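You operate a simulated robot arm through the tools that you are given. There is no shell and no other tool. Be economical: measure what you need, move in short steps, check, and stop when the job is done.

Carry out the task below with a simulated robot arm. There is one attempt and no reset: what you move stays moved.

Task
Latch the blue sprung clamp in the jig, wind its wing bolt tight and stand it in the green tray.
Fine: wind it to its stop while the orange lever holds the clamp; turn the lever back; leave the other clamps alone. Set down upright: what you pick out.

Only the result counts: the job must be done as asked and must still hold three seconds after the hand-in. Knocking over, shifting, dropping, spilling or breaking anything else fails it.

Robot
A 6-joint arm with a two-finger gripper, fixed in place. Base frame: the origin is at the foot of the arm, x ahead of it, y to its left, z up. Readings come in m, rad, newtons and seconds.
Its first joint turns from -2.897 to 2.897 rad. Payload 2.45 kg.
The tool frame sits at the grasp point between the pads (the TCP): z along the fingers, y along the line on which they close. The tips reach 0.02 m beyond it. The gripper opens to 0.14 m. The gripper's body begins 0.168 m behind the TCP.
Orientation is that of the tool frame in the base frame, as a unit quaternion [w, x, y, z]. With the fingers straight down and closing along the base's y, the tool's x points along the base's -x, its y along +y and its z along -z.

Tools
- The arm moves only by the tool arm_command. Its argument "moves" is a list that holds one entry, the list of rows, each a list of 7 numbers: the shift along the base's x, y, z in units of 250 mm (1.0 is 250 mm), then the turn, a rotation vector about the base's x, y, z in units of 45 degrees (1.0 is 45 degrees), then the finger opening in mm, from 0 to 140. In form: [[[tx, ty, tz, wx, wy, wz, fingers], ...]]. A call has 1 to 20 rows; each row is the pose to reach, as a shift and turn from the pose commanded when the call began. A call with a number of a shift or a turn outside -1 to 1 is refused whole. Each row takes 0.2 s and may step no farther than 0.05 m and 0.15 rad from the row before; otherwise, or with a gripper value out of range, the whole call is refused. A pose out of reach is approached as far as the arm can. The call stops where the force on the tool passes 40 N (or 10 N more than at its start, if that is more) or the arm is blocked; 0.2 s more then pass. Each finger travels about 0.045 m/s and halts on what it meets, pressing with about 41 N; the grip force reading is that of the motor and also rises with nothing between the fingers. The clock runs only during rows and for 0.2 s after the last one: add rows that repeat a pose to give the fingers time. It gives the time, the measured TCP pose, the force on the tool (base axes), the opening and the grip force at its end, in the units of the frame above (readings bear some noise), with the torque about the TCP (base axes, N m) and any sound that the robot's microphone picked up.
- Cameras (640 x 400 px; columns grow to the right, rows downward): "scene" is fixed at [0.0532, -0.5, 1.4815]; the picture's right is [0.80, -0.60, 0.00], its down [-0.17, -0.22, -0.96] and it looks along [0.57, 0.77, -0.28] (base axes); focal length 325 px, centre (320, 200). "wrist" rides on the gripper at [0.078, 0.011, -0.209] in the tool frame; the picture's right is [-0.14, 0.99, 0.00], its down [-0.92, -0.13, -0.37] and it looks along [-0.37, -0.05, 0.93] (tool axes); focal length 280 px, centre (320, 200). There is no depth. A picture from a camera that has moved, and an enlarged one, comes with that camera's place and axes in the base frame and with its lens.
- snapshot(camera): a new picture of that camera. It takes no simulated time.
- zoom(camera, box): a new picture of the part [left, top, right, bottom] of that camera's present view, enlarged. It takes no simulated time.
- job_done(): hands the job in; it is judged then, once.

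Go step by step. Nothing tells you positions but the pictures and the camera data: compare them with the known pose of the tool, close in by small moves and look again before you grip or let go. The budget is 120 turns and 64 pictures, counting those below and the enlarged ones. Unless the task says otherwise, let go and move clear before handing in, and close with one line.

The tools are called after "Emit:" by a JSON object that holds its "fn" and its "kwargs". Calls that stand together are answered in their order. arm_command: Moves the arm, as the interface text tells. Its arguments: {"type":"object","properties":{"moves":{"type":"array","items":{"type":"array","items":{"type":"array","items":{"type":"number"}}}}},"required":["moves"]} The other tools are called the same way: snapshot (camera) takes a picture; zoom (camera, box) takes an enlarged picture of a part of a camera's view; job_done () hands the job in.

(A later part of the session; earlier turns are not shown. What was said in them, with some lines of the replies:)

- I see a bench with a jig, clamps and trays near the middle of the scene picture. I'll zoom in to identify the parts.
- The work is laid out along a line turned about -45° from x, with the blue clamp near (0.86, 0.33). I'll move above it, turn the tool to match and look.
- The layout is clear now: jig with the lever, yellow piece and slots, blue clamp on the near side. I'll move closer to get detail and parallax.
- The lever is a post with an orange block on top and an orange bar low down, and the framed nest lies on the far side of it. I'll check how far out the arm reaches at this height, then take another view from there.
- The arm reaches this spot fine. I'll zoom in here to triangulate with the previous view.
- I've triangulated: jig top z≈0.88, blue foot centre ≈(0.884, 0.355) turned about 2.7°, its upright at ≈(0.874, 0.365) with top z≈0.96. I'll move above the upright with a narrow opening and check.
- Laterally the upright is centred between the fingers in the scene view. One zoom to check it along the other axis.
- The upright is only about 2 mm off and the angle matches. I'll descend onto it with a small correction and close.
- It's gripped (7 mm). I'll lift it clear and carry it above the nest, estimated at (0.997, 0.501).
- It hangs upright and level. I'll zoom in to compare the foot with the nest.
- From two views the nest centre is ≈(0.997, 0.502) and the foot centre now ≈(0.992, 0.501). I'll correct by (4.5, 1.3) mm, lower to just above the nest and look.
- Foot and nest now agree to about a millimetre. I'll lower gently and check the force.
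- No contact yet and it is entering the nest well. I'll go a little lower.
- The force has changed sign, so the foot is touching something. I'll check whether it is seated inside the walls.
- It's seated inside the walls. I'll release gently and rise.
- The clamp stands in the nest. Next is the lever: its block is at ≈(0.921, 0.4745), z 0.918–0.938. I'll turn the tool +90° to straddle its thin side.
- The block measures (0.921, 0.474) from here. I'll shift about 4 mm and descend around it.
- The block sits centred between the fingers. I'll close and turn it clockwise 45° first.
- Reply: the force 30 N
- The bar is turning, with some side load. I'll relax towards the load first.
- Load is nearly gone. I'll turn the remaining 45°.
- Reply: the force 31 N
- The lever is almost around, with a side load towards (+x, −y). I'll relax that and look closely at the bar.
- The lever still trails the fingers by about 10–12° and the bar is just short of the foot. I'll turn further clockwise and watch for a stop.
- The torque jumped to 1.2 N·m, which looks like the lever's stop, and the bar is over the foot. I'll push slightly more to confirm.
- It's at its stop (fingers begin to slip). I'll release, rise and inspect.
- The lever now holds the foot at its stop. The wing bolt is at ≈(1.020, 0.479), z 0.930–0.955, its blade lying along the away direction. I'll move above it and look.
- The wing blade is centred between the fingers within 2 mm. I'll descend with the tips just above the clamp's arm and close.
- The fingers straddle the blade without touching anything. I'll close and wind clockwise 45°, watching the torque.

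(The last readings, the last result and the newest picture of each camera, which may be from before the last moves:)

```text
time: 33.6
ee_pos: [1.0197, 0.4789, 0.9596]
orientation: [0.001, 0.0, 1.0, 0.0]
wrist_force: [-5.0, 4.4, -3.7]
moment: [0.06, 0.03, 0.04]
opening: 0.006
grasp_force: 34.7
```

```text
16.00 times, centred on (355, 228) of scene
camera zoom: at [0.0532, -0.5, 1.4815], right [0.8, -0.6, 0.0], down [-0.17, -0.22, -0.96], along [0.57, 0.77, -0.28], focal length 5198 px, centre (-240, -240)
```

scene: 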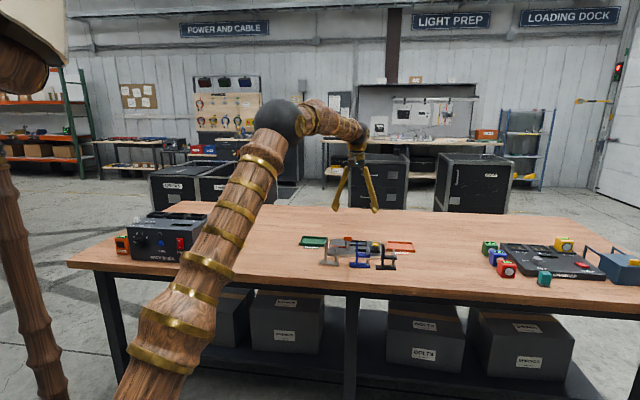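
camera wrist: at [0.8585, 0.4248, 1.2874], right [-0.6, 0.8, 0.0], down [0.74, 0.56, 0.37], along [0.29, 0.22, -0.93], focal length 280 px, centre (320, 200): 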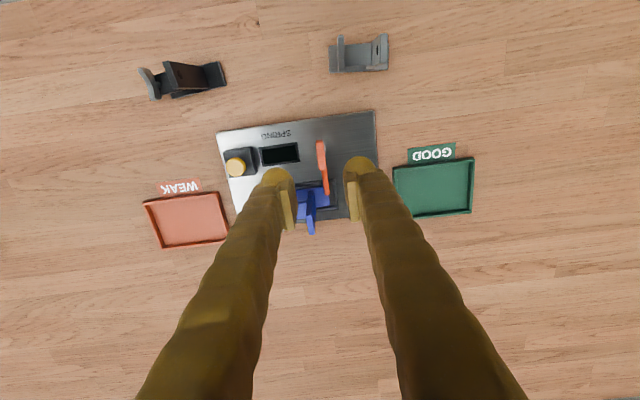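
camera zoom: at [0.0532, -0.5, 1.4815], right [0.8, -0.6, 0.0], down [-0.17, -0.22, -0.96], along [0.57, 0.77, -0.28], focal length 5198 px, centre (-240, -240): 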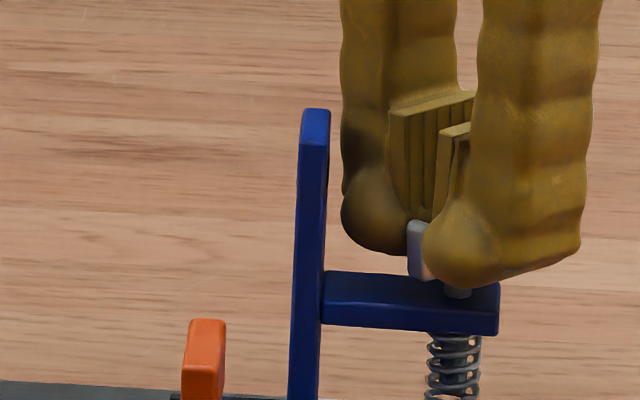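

The wing turns freely. Continuing clockwise.

Emit:
{"fn": "arm_command", "kwargs": {"moves": [[[0, 0, 0, 0, 0, -0.16, 0], [0, 0, 0, 0, 0, -0.32, 0], [0, 0, 0, 0, 0, -0.48, 0], [0, 0, 0, 0, 0, -0.64, 0], [0, 0, 0, 0, 0, -0.8, 0], [0, 0, 0, 0, 0, -0.9, 0], [0, 0, 0, 0, 0, -1.0, 0]]]}}

Emit:
{"fn": "arm_command", "kwargs": {"moves": [[[0, 0, 0, 0, 0, -0.16, 0], [0, 0, 0, 0, 0, -0.32, 0], [0, 0, 0, 0, 0, -0.48, 0], [0, 0, 0, 0, 0, -0.64, 0], [0, 0, 0, 0, 0, -0.8, 0], [0, 0, 0, 0, 0, -0.9, 0], [0, 0, 0, 0, 0, -1.0, 0]]]}}

```text
time: 35.2
ee_pos: [1.0186, 0.4779, 0.9592]
orientation: [0.0, 0.383, 0.924, 0.001]
wrist_force: [-9.9, 8.6, 0.8]
moment: [0.69, 0.69, 0.04]
opening: 0.0061
grasp_force: 34.1
```

```text
time: 36.8
ee_pos: [1.0192, 0.4769, 0.9601]
orientation: [0.0, 0.708, 0.706, -0.001]
wrist_force: [-0.6, 0.4, 0.1]
moment: [-0.04, 0.0, 0.02]
opening: 0.0059
grasp_force: 34.2
```

Emit:
{"fn": "zoom", "kwargs": {"camera": "scene", "box": [335, 215, 375, 240]}}

```text
16.00 times, centred on (355, 228) of scene
camera zoom: at [0.0532, -0.5, 1.4815], right [0.8, -0.6, 0.0], down [-0.17, -0.22, -0.96], along [0.57, 0.77, -0.28], focal length 5198 px, centre (-240, -240)
```

zoom: 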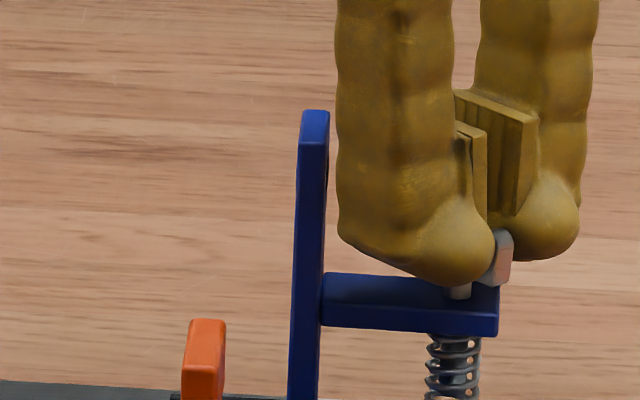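

The wing follows (135° so far). Continuing.

Emit:
{"fn": "arm_command", "kwargs": {"moves": [[[0, 0, 0, 0, 0, -0.16, 0], [0, 0, 0, 0, 0, -0.32, 0], [0, 0, 0, 0, 0, -0.48, 0], [0, 0, 0, 0, 0, -0.64, 0], [0, 0, 0, 0, 0, -0.8, 0], [0, 0, 0, 0, 0, -0.9, 0], [0, 0, 0, 0, 0, -1.0, 0]]]}}

Emit:
{"fn": "arm_command", "kwargs": {"moves": [[[0, 0, 0, 0, 0, -0.16, 0], [0, 0, 0, 0, 0, -0.32, 0], [0, 0, 0, 0, 0, -0.48, 0], [0, 0, 0, 0, 0, -0.64, 0], [0, 0, 0, 0, 0, -0.8, 0], [0, 0, 0, 0, 0, -0.9, 0], [0, 0, 0, 0, 0, -1.0, 0]]]}}

```text
time: 38.4
ee_pos: [1.0187, 0.4794, 0.9599]
orientation: [0.0, 0.924, 0.382, 0.0]
wrist_force: [-17.8, 4.2, 1.2]
moment: [-0.2, 0.39, 1.62]
opening: 0.0163
grasp_force: 40.7
```

```text
time: 39.0
ee_pos: [1.0197, 0.4797, 0.9591]
orientation: [-0.007, 0.958, 0.285, 0.0]
wrist_force: [-3.2, 3.8, 0.1]
moment: [0.35, 0.35, 1.7]
opening: 0.0228
grasp_force: 41.4
out of reach, approached as far as the arm can: row 2, 3
stopped in row 3: the force on the tool passed its limit at 64 N (the readings are from after the stop); the commanded pose is now the measured one
```

The torque rose and the fingers were pried open, so the wing seems to have stopped turning. I'll back off a little and look before releasing.

Emit:
{"fn": "arm_command", "kwargs": {"moves": [[[0, 0, 0, 0, 0, 0.15, 0], [0, 0, 0, 0, 0, 0.3, 0], [0, 0, 0, 0, 0, 0.3, 0]]]}}

Emit:
{"fn": "zoom", "kwargs": {"camera": "scene", "box": [335, 215, 375, 240]}}

Emit:
{"fn": "zoom", "kwargs": {"camera": "wrist", "box": [240, 130, 400, 250]}}

```text
time: 39.8
ee_pos: [1.0202, 0.4808, 0.9603]
orientation: [-0.009, 0.918, 0.396, 0.0]
wrist_force: [-8.0, 36.2, -1.9]
moment: [1.18, -0.38, 1.02]
opening: 0.0149
grasp_force: 40.6
```

```text
16.00 times, centred on (355, 228) of scene
camera zoom: at [0.0532, -0.5, 1.4815], right [0.8, -0.6, 0.0], down [-0.17, -0.22, -0.96], along [0.57, 0.77, -0.28], focal length 5198 px, centre (-240, -240)
```

zoom: 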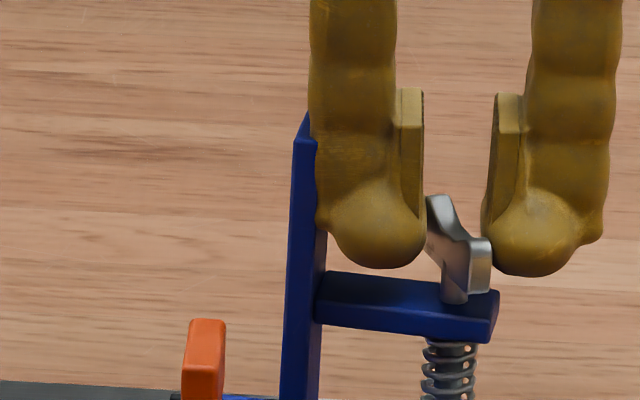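

```text
3.33 times, centred on (320, 190) of wrist
camera zoom: at [1.0833, 0.5281, 1.17], right [0.63, -0.78, -0.02], down [-0.72, -0.59, 0.37], along [-0.29, -0.22, -0.93], focal length 935 px, centre (320, 233)
```

zoom: 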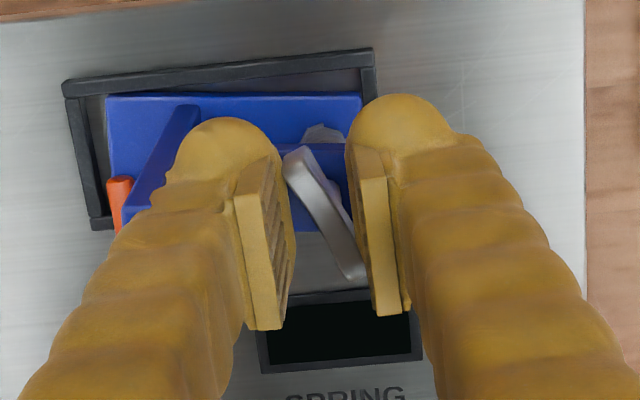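

The wing stopped at roughly 150° of turn while the fingers twisted around it. I'll open, rise and check the clamp and wing.

Emit:
{"fn": "arm_command", "kwargs": {"moves": [[[0, 0, 0, 0, 0, 0, 20], [0, 0, 0, 0, 0, 0, 24], [0, 0, 0, 0, 0, 0, 24], [0, 0, 0.1, 0, 0, 0, 24], [0, 0, 0.25, 0, 0, 0, 24], [0, 0, 0.35, 0, 0, 0, 24]]]}}

Emit:
{"fn": "zoom", "kwargs": {"camera": "scene", "box": [330, 218, 382, 254]}}

Emit:
{"fn": "zoom", "kwargs": {"camera": "wrist", "box": [220, 60, 400, 220]}}

```text
time: 41.2
ee_pos: [1.0194, 0.4781, 1.0456]
orientation: [-0.007, 0.919, 0.395, -0.002]
wrist_force: [-0.4, 1.1, -1.1]
moment: [-0.01, 0.01, 0.01]
opening: 0.0239
grasp_force: 0.0
```

```text
11.11 times, centred on (356, 236) of scene
camera zoom: at [0.0532, -0.5, 1.4815], right [0.8, -0.6, 0.0], down [-0.17, -0.22, -0.96], along [0.57, 0.77, -0.28], focal length 3610 px, centre (-80, -200)
```

zoom: 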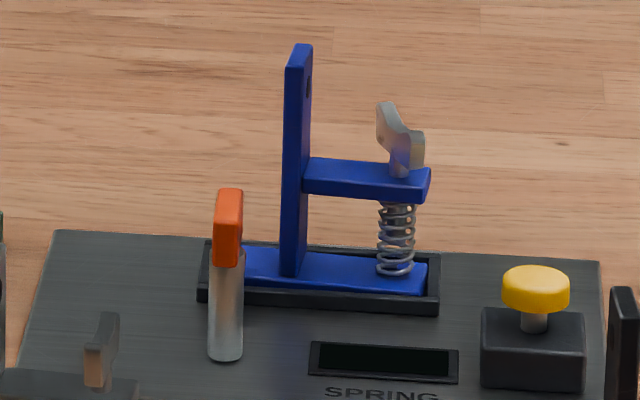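

```text
2.50 times, centred on (310, 140) of wrist
camera zoom: at [1.0831, 0.5251, 1.2565], right [0.63, -0.78, -0.01], down [-0.72, -0.59, 0.37], along [-0.3, -0.22, -0.93], focal length 701 px, centre (345, 350)
```

zoom: 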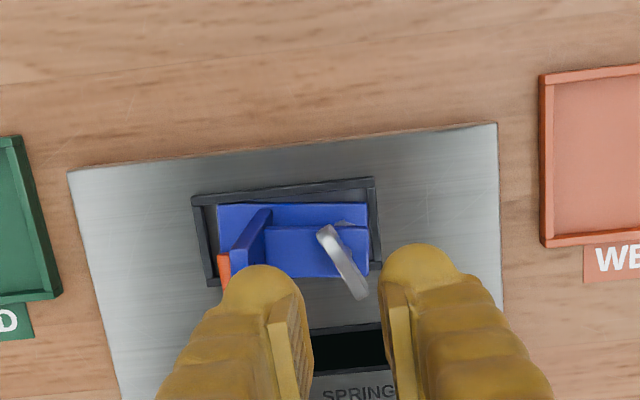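

The wing stands about 150° round from where it began, and the clamp is still in the nest under the lever. I'll re-grip aligned with the blade and press clockwise to confirm it is at its stop.

Emit:
{"fn": "arm_command", "kwargs": {"moves": [[[0, 0, 0, 0, 0, 0.16, 20], [0, 0, 0, 0, 0, 0.32, 18], [0.002, 0.002, 0, 0, 0, 0.48, 18], [0.002, 0.002, -0.12, 0, 0, 0.48, 18], [0.002, 0.002, -0.24, 0, 0, 0.48, 18], [0.002, 0.002, -0.335, 0, 0, 0.48, 18], [0.002, 0.002, -0.335, 0, 0, 0.48, 18]]]}}

Emit:
{"fn": "arm_command", "kwargs": {"moves": [[[0, 0, 0, 0, 0, 0, 10], [0, 0, 0, 0, 0, 0, 0], [0, 0, 0, 0, 0, 0, 0]]]}}

Emit:
{"fn": "zoom", "kwargs": {"camera": "wrist", "box": [240, 130, 400, 250]}}

```text
time: 42.8
ee_pos: [1.022, 0.4786, 0.9637]
orientation: [-0.006, 0.828, 0.561, -0.002]
wrist_force: [1.1, -0.2, -0.9]
moment: [0.0, 0.0, -0.03]
opening: 0.0179
grasp_force: 0.0
```

```text
time: 43.6
ee_pos: [1.0196, 0.4812, 0.9634]
orientation: [-0.007, 0.828, 0.561, -0.003]
wrist_force: [-28.3, 10.4, -0.3]
moment: [-0.17, 0.41, 0.4]
opening: 0.0059
grasp_force: 34.1
```

```text
3.33 times, centred on (320, 190) of wrist
camera zoom: at [1.0623, 0.5475, 1.1738], right [0.87, -0.49, -0.02], down [-0.45, -0.81, 0.37], along [-0.19, -0.31, -0.93], focal length 935 px, centre (320, 233)
```

zoom: 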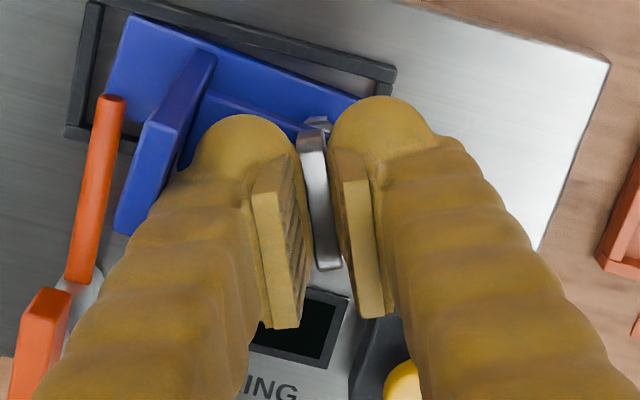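

Gripped flush (6 mm). I'll relax the side load and press clockwise.

Emit:
{"fn": "arm_command", "kwargs": {"moves": [[[-0.006, 0.003, 0, 0, 0, 0, 0], [-0.006, 0.003, 0, 0, 0, -0.1, 0], [-0.006, 0.003, 0, 0, 0, -0.2, 0]]]}}

Emit:
{"fn": "arm_command", "kwargs": {"moves": [[[0, 0, 0, 0, 0, -0.1, 0], [0, 0, 0, 0, 0, -0.2, 0], [0, 0, 0, 0, 0, -0.3, 0]]]}}

Emit:
{"fn": "zoom", "kwargs": {"camera": "wrist", "box": [240, 130, 400, 250]}}

```text
time: 44.4
ee_pos: [1.0197, 0.48, 0.9639]
orientation: [-0.006, 0.869, 0.494, -0.002]
wrist_force: [-12.1, 4.3, -0.7]
moment: [-0.03, 0.15, 1.06]
opening: 0.0092
grasp_force: 36.5
```

```text
time: 45.2
ee_pos: [1.0195, 0.4803, 0.9643]
orientation: [-0.007, 0.921, 0.389, -0.001]
wrist_force: [-13.0, -2.8, 8.7]
moment: [-0.38, 0.29, 1.64]
opening: 0.016
grasp_force: 41.3
```

```text
3.33 times, centred on (320, 190) of wrist
camera zoom: at [1.0836, 0.5261, 1.1742], right [0.61, -0.79, -0.01], down [-0.73, -0.57, 0.37], along [-0.3, -0.21, -0.93], focal length 935 px, centre (320, 233)
```

zoom: 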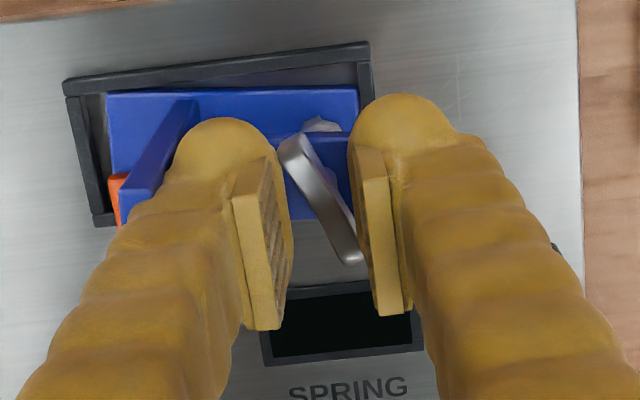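

Torque rose at once and the blade held the same angle, so the wing is at its stop. I'll release, rise and go back to the lever.

Emit:
{"fn": "arm_command", "kwargs": {"moves": [[[0, 0, 0, 0, 0, 0, 20], [0, 0, 0, 0, 0, 0, 24], [0, 0, 0, 0, 0, 0, 24], [0, 0, 0.1, 0, 0, 0, 24], [0, 0, 0.25, 0, 0, 0, 24], [0, 0, 0.4, 0, 0, 0, 24], [0, 0, 0.45, 0, 0, 0.15, 24], [0, 0, 0.45, 0, 0, 0.3, 24], [0, 0, 0.45, 0, 0, 0.45, 24], [0, 0, 0.45, 0, 0, 0.6, 24], [0, 0, 0.45, 0, 0, 0.75, 24], [0, 0, 0.45, 0, 0, 0.9, 24], [0, 0, 0.45, 0, 0, 1.0, 24]]]}}

```text
time: 48.0
ee_pos: [1.0192, 0.4808, 1.0762]
orientation: [-0.006, 0.703, 0.712, -0.003]
wrist_force: [-0.2, 0.3, -0.7]
moment: [-0.01, 0.01, -0.01]
opening: 0.0238
grasp_force: 0.1
```

I'll remove the tiny tool tilt, turn the tool to match the lever and move above it.

Emit:
{"fn": "arm_command", "kwargs": {"moves": [[[-0.1, 0, 0, -0.0054, -0.0163, 0, 40], [-0.2, -0.01, 0, -0.0054, -0.0163, 0, 40], [-0.3, -0.02, 0, -0.0054, -0.0163, 0, 40], [-0.393, -0.033, 0, -0.0054, -0.0163, 0, 40]]]}}

Emit:
{"fn": "arm_command", "kwargs": {"moves": [[[0, 0, 0, 0, 0, -0.17, 40], [0, 0, 0, 0, 0, -0.34, 40], [0, 0, 0, 0, 0, -0.51, 40], [0, 0, 0, 0, 0, -0.68, 40], [0, 0, 0, 0, 0, -0.85, 40], [0, 0, 0, 0, 0, -1.0, 40], [0, 0, 0, 0, 0, -1.0, 40]]]}}

Emit:
{"fn": "zoom", "kwargs": {"camera": "wrist", "box": [220, 80, 420, 220]}}

```text
time: 49.0
ee_pos: [0.9199, 0.4692, 1.0726]
orientation: [0.0, 0.703, 0.712, -0.001]
wrist_force: [0.1, -0.6, 0.7]
moment: [-0.03, 0.03, -0.03]
opening: 0.0399
grasp_force: 0.1
```

```text
time: 50.6
ee_pos: [0.9205, 0.4716, 1.0758]
orientation: [-0.001, 0.922, 0.388, 0.0]
wrist_force: [-0.7, -0.2, 0.0]
moment: [0.04, 0.02, 0.04]
opening: 0.0399
grasp_force: 0.0
```

```text
2.86 times, centred on (320, 150) of wrist
camera zoom: at [0.9841, 0.5196, 1.2856], right [0.61, -0.79, 0.0], down [-0.73, -0.57, 0.37], along [-0.29, -0.23, -0.93], focal length 801 px, centre (320, 343)
```

zoom: 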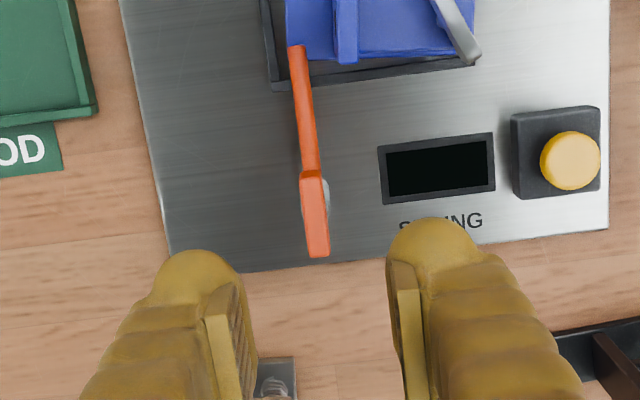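

The lever block is again at (0.9215, 0.474). I'll descend around it and close.

Emit:
{"fn": "arm_command", "kwargs": {"moves": [[[0.004, 0.008, -0.12, 0, 0, 0, 40], [0.004, 0.008, -0.28, 0, 0, 0, 40], [0.004, 0.008, -0.44, 0, 0, 0, 40], [0.004, 0.008, -0.54, 0, 0, 0, 40], [0.004, 0.008, -0.595, 0, 0, 0, 40], [0.004, 0.008, -0.595, 0, 0, 0, 20], [0.004, 0.008, -0.595, 0, 0, 0, 0], [0.004, 0.008, -0.595, 0, 0, 0, 0], [0.004, 0.008, -0.595, 0, 0, 0, 0]]]}}

```text
time: 52.6
ee_pos: [0.9211, 0.4744, 0.9256]
orientation: [-0.001, 0.921, 0.388, -0.001]
wrist_force: [6.7, -5.5, -5.9]
moment: [-0.03, -0.12, 0.03]
opening: 0.0126
grasp_force: 39.4
```

Gripped. Turning the lever back counter-clockwise.

Emit:
{"fn": "arm_command", "kwargs": {"moves": [[[0, 0, 0, 0, 0, 0.15, 0], [0, 0, 0, 0, 0, 0.3, 0], [0, 0, 0, 0, 0, 0.45, 0], [0, 0, 0, 0, 0, 0.6, 0], [0, 0, 0, 0, 0, 0.75, 0], [0, 0, 0, 0, 0, 0.9, 0], [0, 0, 0, 0, 0, 1.0, 0]]]}}

Emit:
{"fn": "arm_command", "kwargs": {"moves": [[[0, 0, 0, 0, 0, 0.15, 0], [0, 0, 0, 0, 0, 0.3, 0], [0, 0, 0, 0, 0, 0.45, 0], [0, 0, 0, 0, 0, 0.6, 0], [0, 0, 0, 0, 0, 0.75, 0], [0, 0, 0, 0, 0, 0.9, 0], [0, 0, 0, 0, 0, 1.0, 0]]]}}

Emit:
{"fn": "zoom", "kwargs": {"camera": "scene", "box": [325, 218, 389, 258]}}

```text
time: 54.3
ee_pos: [0.9199, 0.4741, 0.9256]
orientation: [-0.001, 0.702, 0.712, -0.002]
wrist_force: [-0.2, 0.3, 2.0]
moment: [-0.15, -0.02, 0.02]
opening: 0.0127
grasp_force: 39.0
stopped in row 7: the force on the tool passed its limit at 41 N (the readings are from after the stop); the commanded pose is now the measured one
```

```text
time: 55.7
ee_pos: [0.9199, 0.4735, 0.9258]
orientation: [-0.002, 0.433, 0.901, -0.003]
wrist_force: [-6.7, -3.3, 7.8]
moment: [-0.09, -0.03, -0.02]
opening: 0.0126
grasp_force: 39.6
stopped in row 6: the force on the tool passed its limit at 41 N (the readings are from after the stop); the commanded pose is now the measured one
```

```text
10.00 times, centred on (357, 238) of scene
camera zoom: at [0.0532, -0.5, 1.4815], right [0.8, -0.6, 0.0], down [-0.17, -0.22, -0.96], along [0.57, 0.77, -0.28], focal length 3249 px, centre (-50, -180)
```

zoom: 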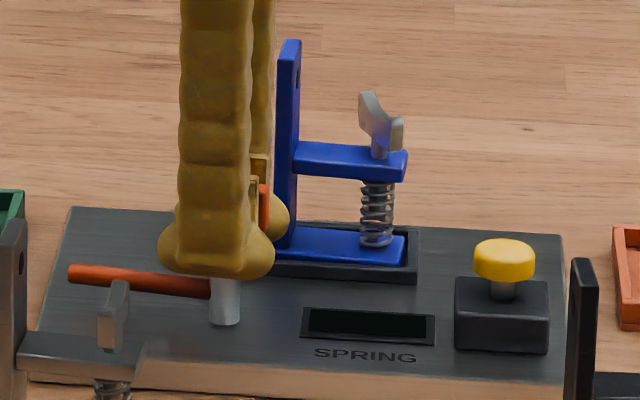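

The bar is nearly back. A bit further until the stop shows in the torque.

Emit:
{"fn": "arm_command", "kwargs": {"moves": [[[0, 0, 0, 0, 0, 0.1, 0], [0, 0, 0, 0, 0, 0.2, 0], [0, 0, 0, 0, 0, 0.3, 0]]]}}

Emit:
{"fn": "arm_command", "kwargs": {"moves": [[[0, 0, 0, 0, 0, 0.1, 0], [0, 0, 0, 0, 0, 0.2, 0]]]}}

Emit:
{"fn": "zoom", "kwargs": {"camera": "scene", "box": [320, 215, 400, 265]}}

```text
time: 56.5
ee_pos: [0.9193, 0.4741, 0.9254]
orientation: [-0.002, 0.323, 0.946, -0.004]
wrist_force: [-24.7, -13.1, 5.0]
moment: [-0.04, 0.3, -0.05]
opening: 0.0127
grasp_force: 39.4
```

```text
time: 57.2
ee_pos: [0.9187, 0.4732, 0.9264]
orientation: [-0.001, 0.249, 0.968, -0.005]
wrist_force: [-6.5, -4.9, 7.1]
moment: [-0.1, -0.06, -1.48]
opening: 0.0141
grasp_force: 40.5
stopped in row 2: the force on the tool passed its limit at 41 N (the readings are from after the stop); the commanded pose is now the measured one
```

```text
8.00 times, centred on (360, 240) of scene
camera zoom: at [0.0532, -0.5, 1.4815], right [0.8, -0.6, 0.0], down [-0.17, -0.22, -0.96], along [0.57, 0.77, -0.28], focal length 2599 px, centre (0, -120)
```

zoom: 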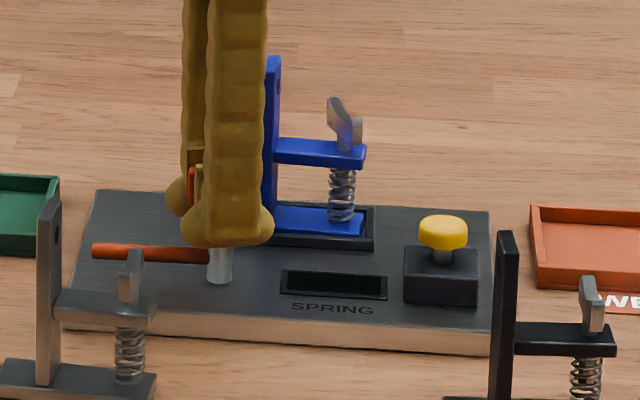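

The lever is back at its original position and stop. I'll release, rise and turn towards the clamp for a view.

Emit:
{"fn": "arm_command", "kwargs": {"moves": [[[0, 0, 0, 0, 0, 0, 15], [0, 0, 0, 0, 0, 0, 30], [0, 0, 0, 0, 0, 0, 34], [0, 0, 0.1, 0, 0, 0, 34], [0, 0, 0.25, 0, 0, 0, 34], [0, 0, 0.42, 0.0117, -0.0056, 0, 34], [0, 0, 0.58, 0.0117, -0.0056, 0, 34]]]}}

Emit:
{"fn": "arm_command", "kwargs": {"moves": [[[0.05, 0.03, 0, 0, 0, 0.15, 32], [0.1, 0.06, 0, 0, 0, 0.3, 32], [0.15, 0.09, 0, 0, 0, 0.45, 32], [0.2, 0.12, 0, 0, 0, 0.6, 32], [0.25, 0.14, 0, 0, 0, 0.75, 32], [0.29, 0.15, 0, 0, 0, 0.85, 32], [0.29, 0.15, 0, 0, 0, 1.0, 32]]]}}

Emit:
{"fn": "arm_command", "kwargs": {"moves": [[[0, 0, 0, 0, 0, 0.15, 32], [0, 0, 0, 0, 0, 0.3, 32], [0, 0, 0, 0, 0, 0.45, 32], [0, 0, 0, 0, 0, 0.5, 32], [0, 0, 0, 0, 0, 0.5, 32]]]}}

Emit:
{"fn": "zoom", "kwargs": {"camera": "wrist", "box": [220, 80, 420, 220]}}

```text
time: 58.8
ee_pos: [0.923, 0.4738, 1.0717]
orientation: [-0.001, 0.249, 0.968, 0.0]
wrist_force: [-0.6, 0.0, 0.0]
moment: [0.0, 0.05, -0.01]
opening: 0.034
grasp_force: 0.0
```

```text
time: 60.4
ee_pos: [0.9917, 0.5118, 1.071]
orientation: [-0.001, -0.141, 0.99, 0.0]
wrist_force: [0.1, 0.1, -0.2]
moment: [-0.01, 0.02, 0.04]
opening: 0.0321
grasp_force: 0.2
```

```text
time: 61.6
ee_pos: [0.9914, 0.5114, 1.0694]
orientation: [-0.001, -0.331, 0.944, 0.0]
wrist_force: [0.6, 0.0, -0.3]
moment: [-0.01, 0.0, 0.02]
opening: 0.032
grasp_force: 0.1
```

```text
2.86 times, centred on (320, 150) of wrist
camera zoom: at [0.9247, 0.4719, 1.2806], right [-0.51, 0.86, 0.0], down [0.8, 0.48, 0.37], along [0.32, 0.19, -0.93], focal length 801 px, centre (320, 343)
```

zoom: 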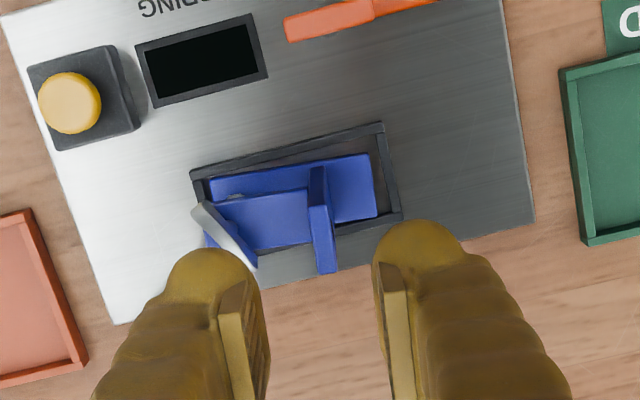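

The upright is right below the TCP and the tool is within about 1° of it. The wing blade now reaches to about 28 mm from the upright, so I'll use a narrow opening and grip slightly higher.

Emit:
{"fn": "arm_command", "kwargs": {"moves": [[[-0.002, 0.001, 0, 0, 0, 0.025, 18], [-0.002, 0.001, -0.1, 0, 0, 0.025, 18], [-0.002, 0.001, -0.2, 0, 0, 0.025, 18], [-0.002, 0.001, -0.3, 0, 0, 0.025, 18], [-0.002, 0.001, -0.36, 0, 0, 0.025, 18], [-0.002, 0.001, -0.4, 0, 0, 0.025, 18], [-0.002, 0.001, -0.4, 0, 0, 0.025, 18]]]}}

Emit:
{"fn": "zoom", "kwargs": {"camera": "scene", "box": [325, 208, 389, 248]}}

```text
time: 63.2
ee_pos: [0.9906, 0.5118, 0.9694]
orientation: [-0.001, -0.339, 0.941, 0.001]
wrist_force: [0.0, 0.2, -0.1]
moment: [0.01, -0.01, 0.02]
opening: 0.0179
grasp_force: 0.1
```

```text
10.00 times, centred on (357, 228) of scene
camera zoom: at [0.0532, -0.5, 1.4815], right [0.8, -0.6, 0.0], down [-0.17, -0.22, -0.96], along [0.57, 0.77, -0.28], focal length 3249 px, centre (-50, -80)
```

zoom: 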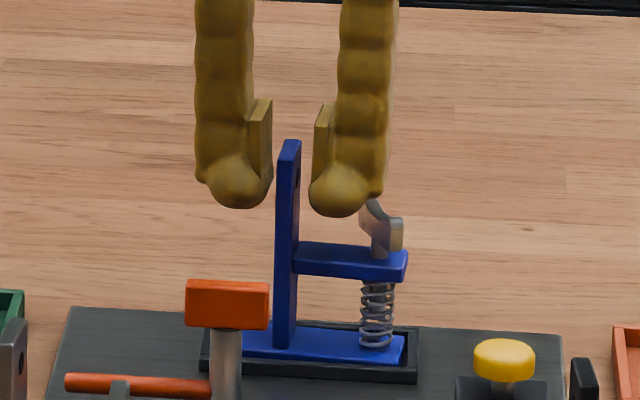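

No contact and the upright is between the pads. Closing and lifting straight up.

Emit:
{"fn": "arm_command", "kwargs": {"moves": [[[0, 0, 0, 0, 0, 0, 8], [0, 0, 0, 0, 0, 0, 0], [0, 0, 0, 0, 0, 0, 0], [0, 0, 0, 0, 0, 0, 0], [0, 0, 0.04, 0, 0, 0, 0], [0, 0, 0.1, 0, 0, 0, 0], [0, 0, 0.2, 0, 0, 0, 0], [0, 0, 0.34, 0, 0, 0, 0], [0, 0, 0.46, 0, 0, 0, 0]]]}}

Emit:
{"fn": "snapshot", "kwargs": {"camera": "wrist"}}

```text
time: 65.2
ee_pos: [0.9926, 0.5108, 1.0832]
orientation: [-0.001, -0.34, 0.94, 0.001]
wrist_force: [0.5, 0.1, -2.3]
moment: [0.02, 0.02, 0.0]
opening: 0.0067
grasp_force: 34.6
```

```text
9 pictures are left
camera wrist: at [0.9265, 0.47, 1.2941], right [-0.53, 0.85, 0.0], down [0.79, 0.49, 0.37], along [0.31, 0.19, -0.93], focal length 280 px, centre (320, 200)
```

wrist: 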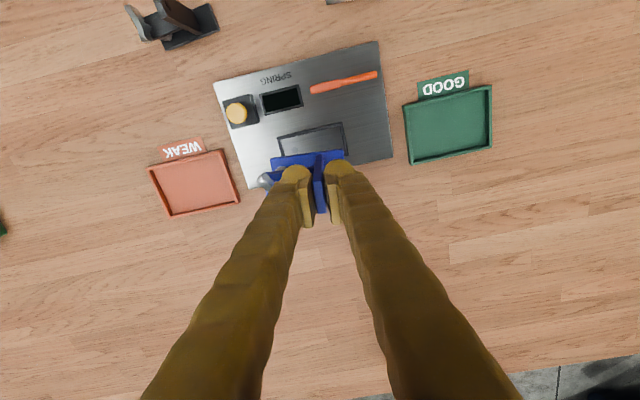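

The clamp came out level. The green tray's centre works out at (0.867, 0.655) from two views, so I'll carry it there at this height with the TCP going to (0.8575, 0.6645).

Emit:
{"fn": "arm_command", "kwargs": {"moves": [[[-0.07, 0.08, 0.02, 0, 0, 0.03, 0], [-0.15, 0.17, 0.02, 0, 0, 0.06, 0], [-0.24, 0.27, 0.02, 0, 0, 0.09, 0], [-0.33, 0.37, 0.02, 0, 0, 0.115, 0], [-0.42, 0.47, 0.02, 0, 0, 0.115, 0], [-0.49, 0.55, 0.02, 0, 0, 0.115, 0], [-0.54, 0.615, 0.02, 0, 0, 0.115, 0], [-0.54, 0.615, 0.02, 0, 0, 0.115, 0]]]}}

Emit:
{"fn": "snapshot", "kwargs": {"camera": "wrist"}}

```text
time: 67.0
ee_pos: [0.8553, 0.6665, 1.0902]
orientation: [-0.001, -0.381, 0.925, 0.0]
wrist_force: [0.0, -0.3, -1.5]
moment: [0.0, 0.03, 0.02]
opening: 0.0069
grasp_force: 34.4
```

```text
8 pictures are left
camera wrist: at [0.7925, 0.6195, 1.3004], right [-0.6, 0.8, 0.0], down [0.74, 0.56, 0.37], along [0.29, 0.22, -0.93], focal length 280 px, centre (320, 200)
```

wrist: 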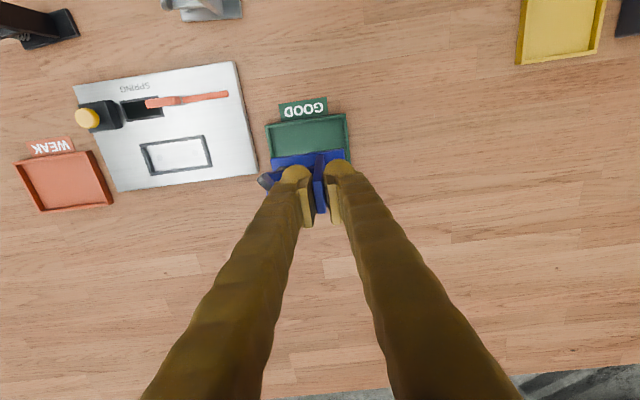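

The foot centre is within 5 mm of the tray's centre, well inside its margins. I'll correct slightly and lower to just above the tray floor.

Emit:
{"fn": "arm_command", "kwargs": {"moves": [[[0.02, 0, 0, 0, 0, 0, 0], [0.02, 0, -0.12, 0, 0, 0, 0], [0.02, 0, -0.24, 0, 0, 0, 0], [0.02, 0, -0.36, 0, 0, 0, 0], [0.02, 0, -0.44, 0, 0, 0, 0], [0.02, 0, -0.48, 0, 0, 0, 0], [0.02, 0, -0.48, 0, 0, 0, 0]]]}}

Emit:
{"fn": "zoom", "kwargs": {"camera": "scene", "box": [290, 210, 370, 260]}}

```text
time: 68.6
ee_pos: [0.8621, 0.6646, 0.9709]
orientation: [-0.001, -0.383, 0.924, -0.001]
wrist_force: [0.1, -0.9, -1.5]
moment: [0.04, 0.08, -0.01]
opening: 0.0071
grasp_force: 35.0
```

```text
8.00 times, centred on (330, 235) of scene
camera zoom: at [0.0532, -0.5, 1.4815], right [0.8, -0.6, 0.0], down [-0.17, -0.22, -0.96], along [0.57, 0.77, -0.28], focal length 2599 px, centre (240, -80)
```

zoom: 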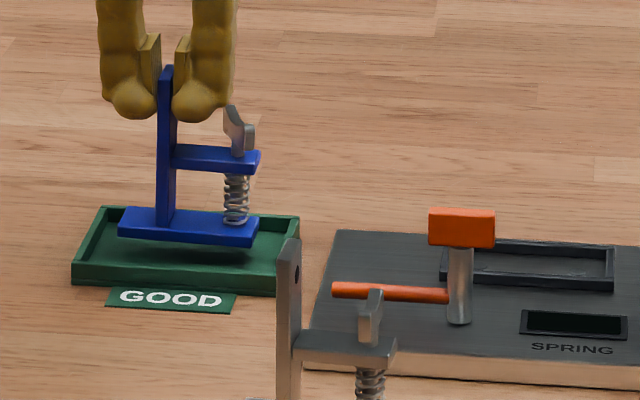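

Positioned inside the tray's outline. I'll lower the last stretch in small steps.

Emit:
{"fn": "arm_command", "kwargs": {"moves": [[[0, 0, -0.02, 0, 0, 0, 0], [0, 0, -0.036, 0, 0, 0, 0], [0, 0, -0.046, 0, 0, 0, 0], [0, 0, -0.052, 0, 0, 0, 0], [0, 0, -0.052, 0, 0, 0, 0]]]}}

```text
time: 69.8
ee_pos: [0.8612, 0.665, 0.9577]
orientation: [-0.001, -0.383, 0.924, 0.001]
wrist_force: [-1.1, 0.8, -0.1]
moment: [-0.01, -0.04, 0.03]
opening: 0.0069
grasp_force: 35.2
```

Emit:
{"fn": "arm_command", "kwargs": {"moves": [[[0, 0, -0.006, 0, 0, 0, 0], [0, 0, -0.006, 0, 0, 0, 0]]]}}

Emit:
{"fn": "zoom", "kwargs": {"camera": "scene", "box": [290, 210, 370, 260]}}

```text
time: 70.4
ee_pos: [0.8609, 0.6641, 0.9554]
orientation: [0.002, -0.382, 0.924, -0.001]
wrist_force: [-2.7, -2.7, 22.7]
moment: [-0.31, 0.28, 0.01]
opening: 0.0071
grasp_force: 34.8
```

```text
8.00 times, centred on (330, 235) of scene
camera zoom: at [0.0532, -0.5, 1.4815], right [0.8, -0.6, 0.0], down [-0.17, -0.22, -0.96], along [0.57, 0.77, -0.28], focal length 2599 px, centre (240, -80)
```

zoom: 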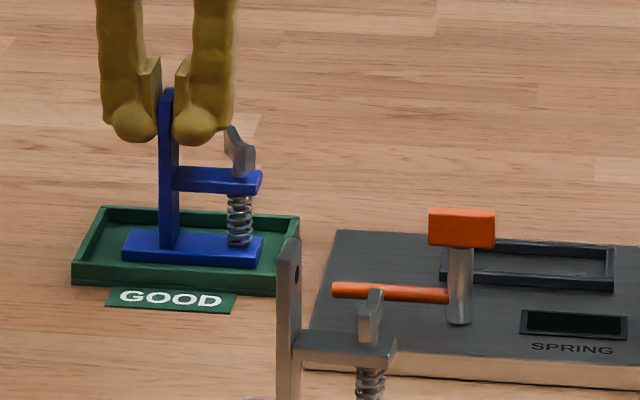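

It's standing on the tray floor. I'll ease off, open narrowly (to miss the wing) and rise.

Emit:
{"fn": "arm_command", "kwargs": {"moves": [[[0, 0, 0.005, 0, 0, 0, 0], [0, 0, 0.005, 0, 0, 0, 10], [0, 0, 0.005, 0, 0, 0, 17], [0, 0, 0.005, 0, 0, 0, 17], [0, 0, 0.06, 0, 0, 0, 17], [0, 0, 0.15, 0, 0, 0, 17], [0, 0, 0.3, 0, 0, 0, 17], [0, 0, 0.48, 0, 0, 0, 17], [-0.1, -0.1, 0.55, 0, 0, 0, 30]]]}}

Emit:
{"fn": "zoom", "kwargs": {"camera": "scene", "box": [290, 210, 370, 260]}}

Emit:
{"fn": "snapshot", "kwargs": {"camera": "wrist"}}

```text
time: 72.4
ee_pos: [0.839, 0.6385, 1.0927]
orientation: [-0.001, -0.381, 0.924, 0.001]
wrist_force: [0.2, -0.3, -1.0]
moment: [-0.01, 0.04, 0.01]
opening: 0.0301
grasp_force: 0.0
```

```text
8.00 times, centred on (330, 235) of scene
camera zoom: at [0.0532, -0.5, 1.4815], right [0.8, -0.6, 0.0], down [-0.17, -0.22, -0.96], along [0.57, 0.77, -0.28], focal length 2599 px, centre (240, -80)
```

zoom: 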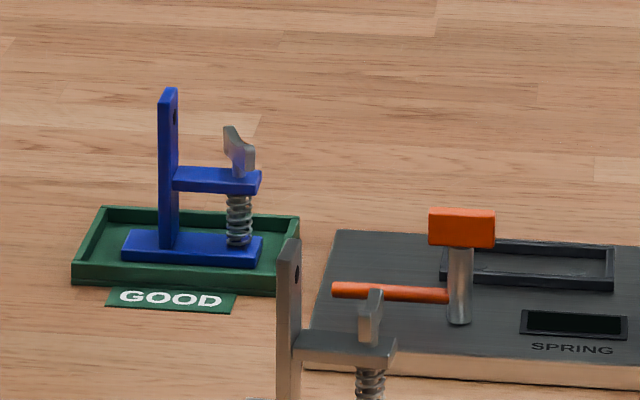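

```text
4 pictures are left
camera wrist: at [0.7779, 0.5919, 1.3033], right [-0.6, 0.8, 0.0], down [0.74, 0.56, 0.37], along [0.29, 0.22, -0.93], focal length 280 px, centre (320, 200)
```

wrist: 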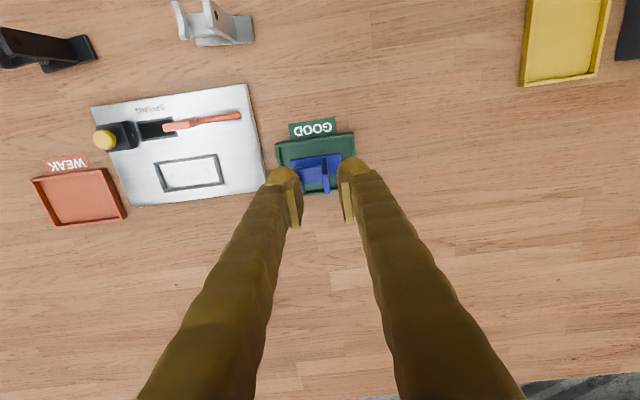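

The blue clamp stands upright in the green tray, the lever is back where it started, the other clamps are untouched and the gripper is clear. I'm handing in.

Emit:
{"fn": "job_done", "kwargs": {}}

```text
The job is handed in.
```

I latched the blue clamp in the jig under the orange lever and wound its wing bolt clockwise to its stop (about 150°). I then turned the lever back and stood the clamp upright in the green tray.
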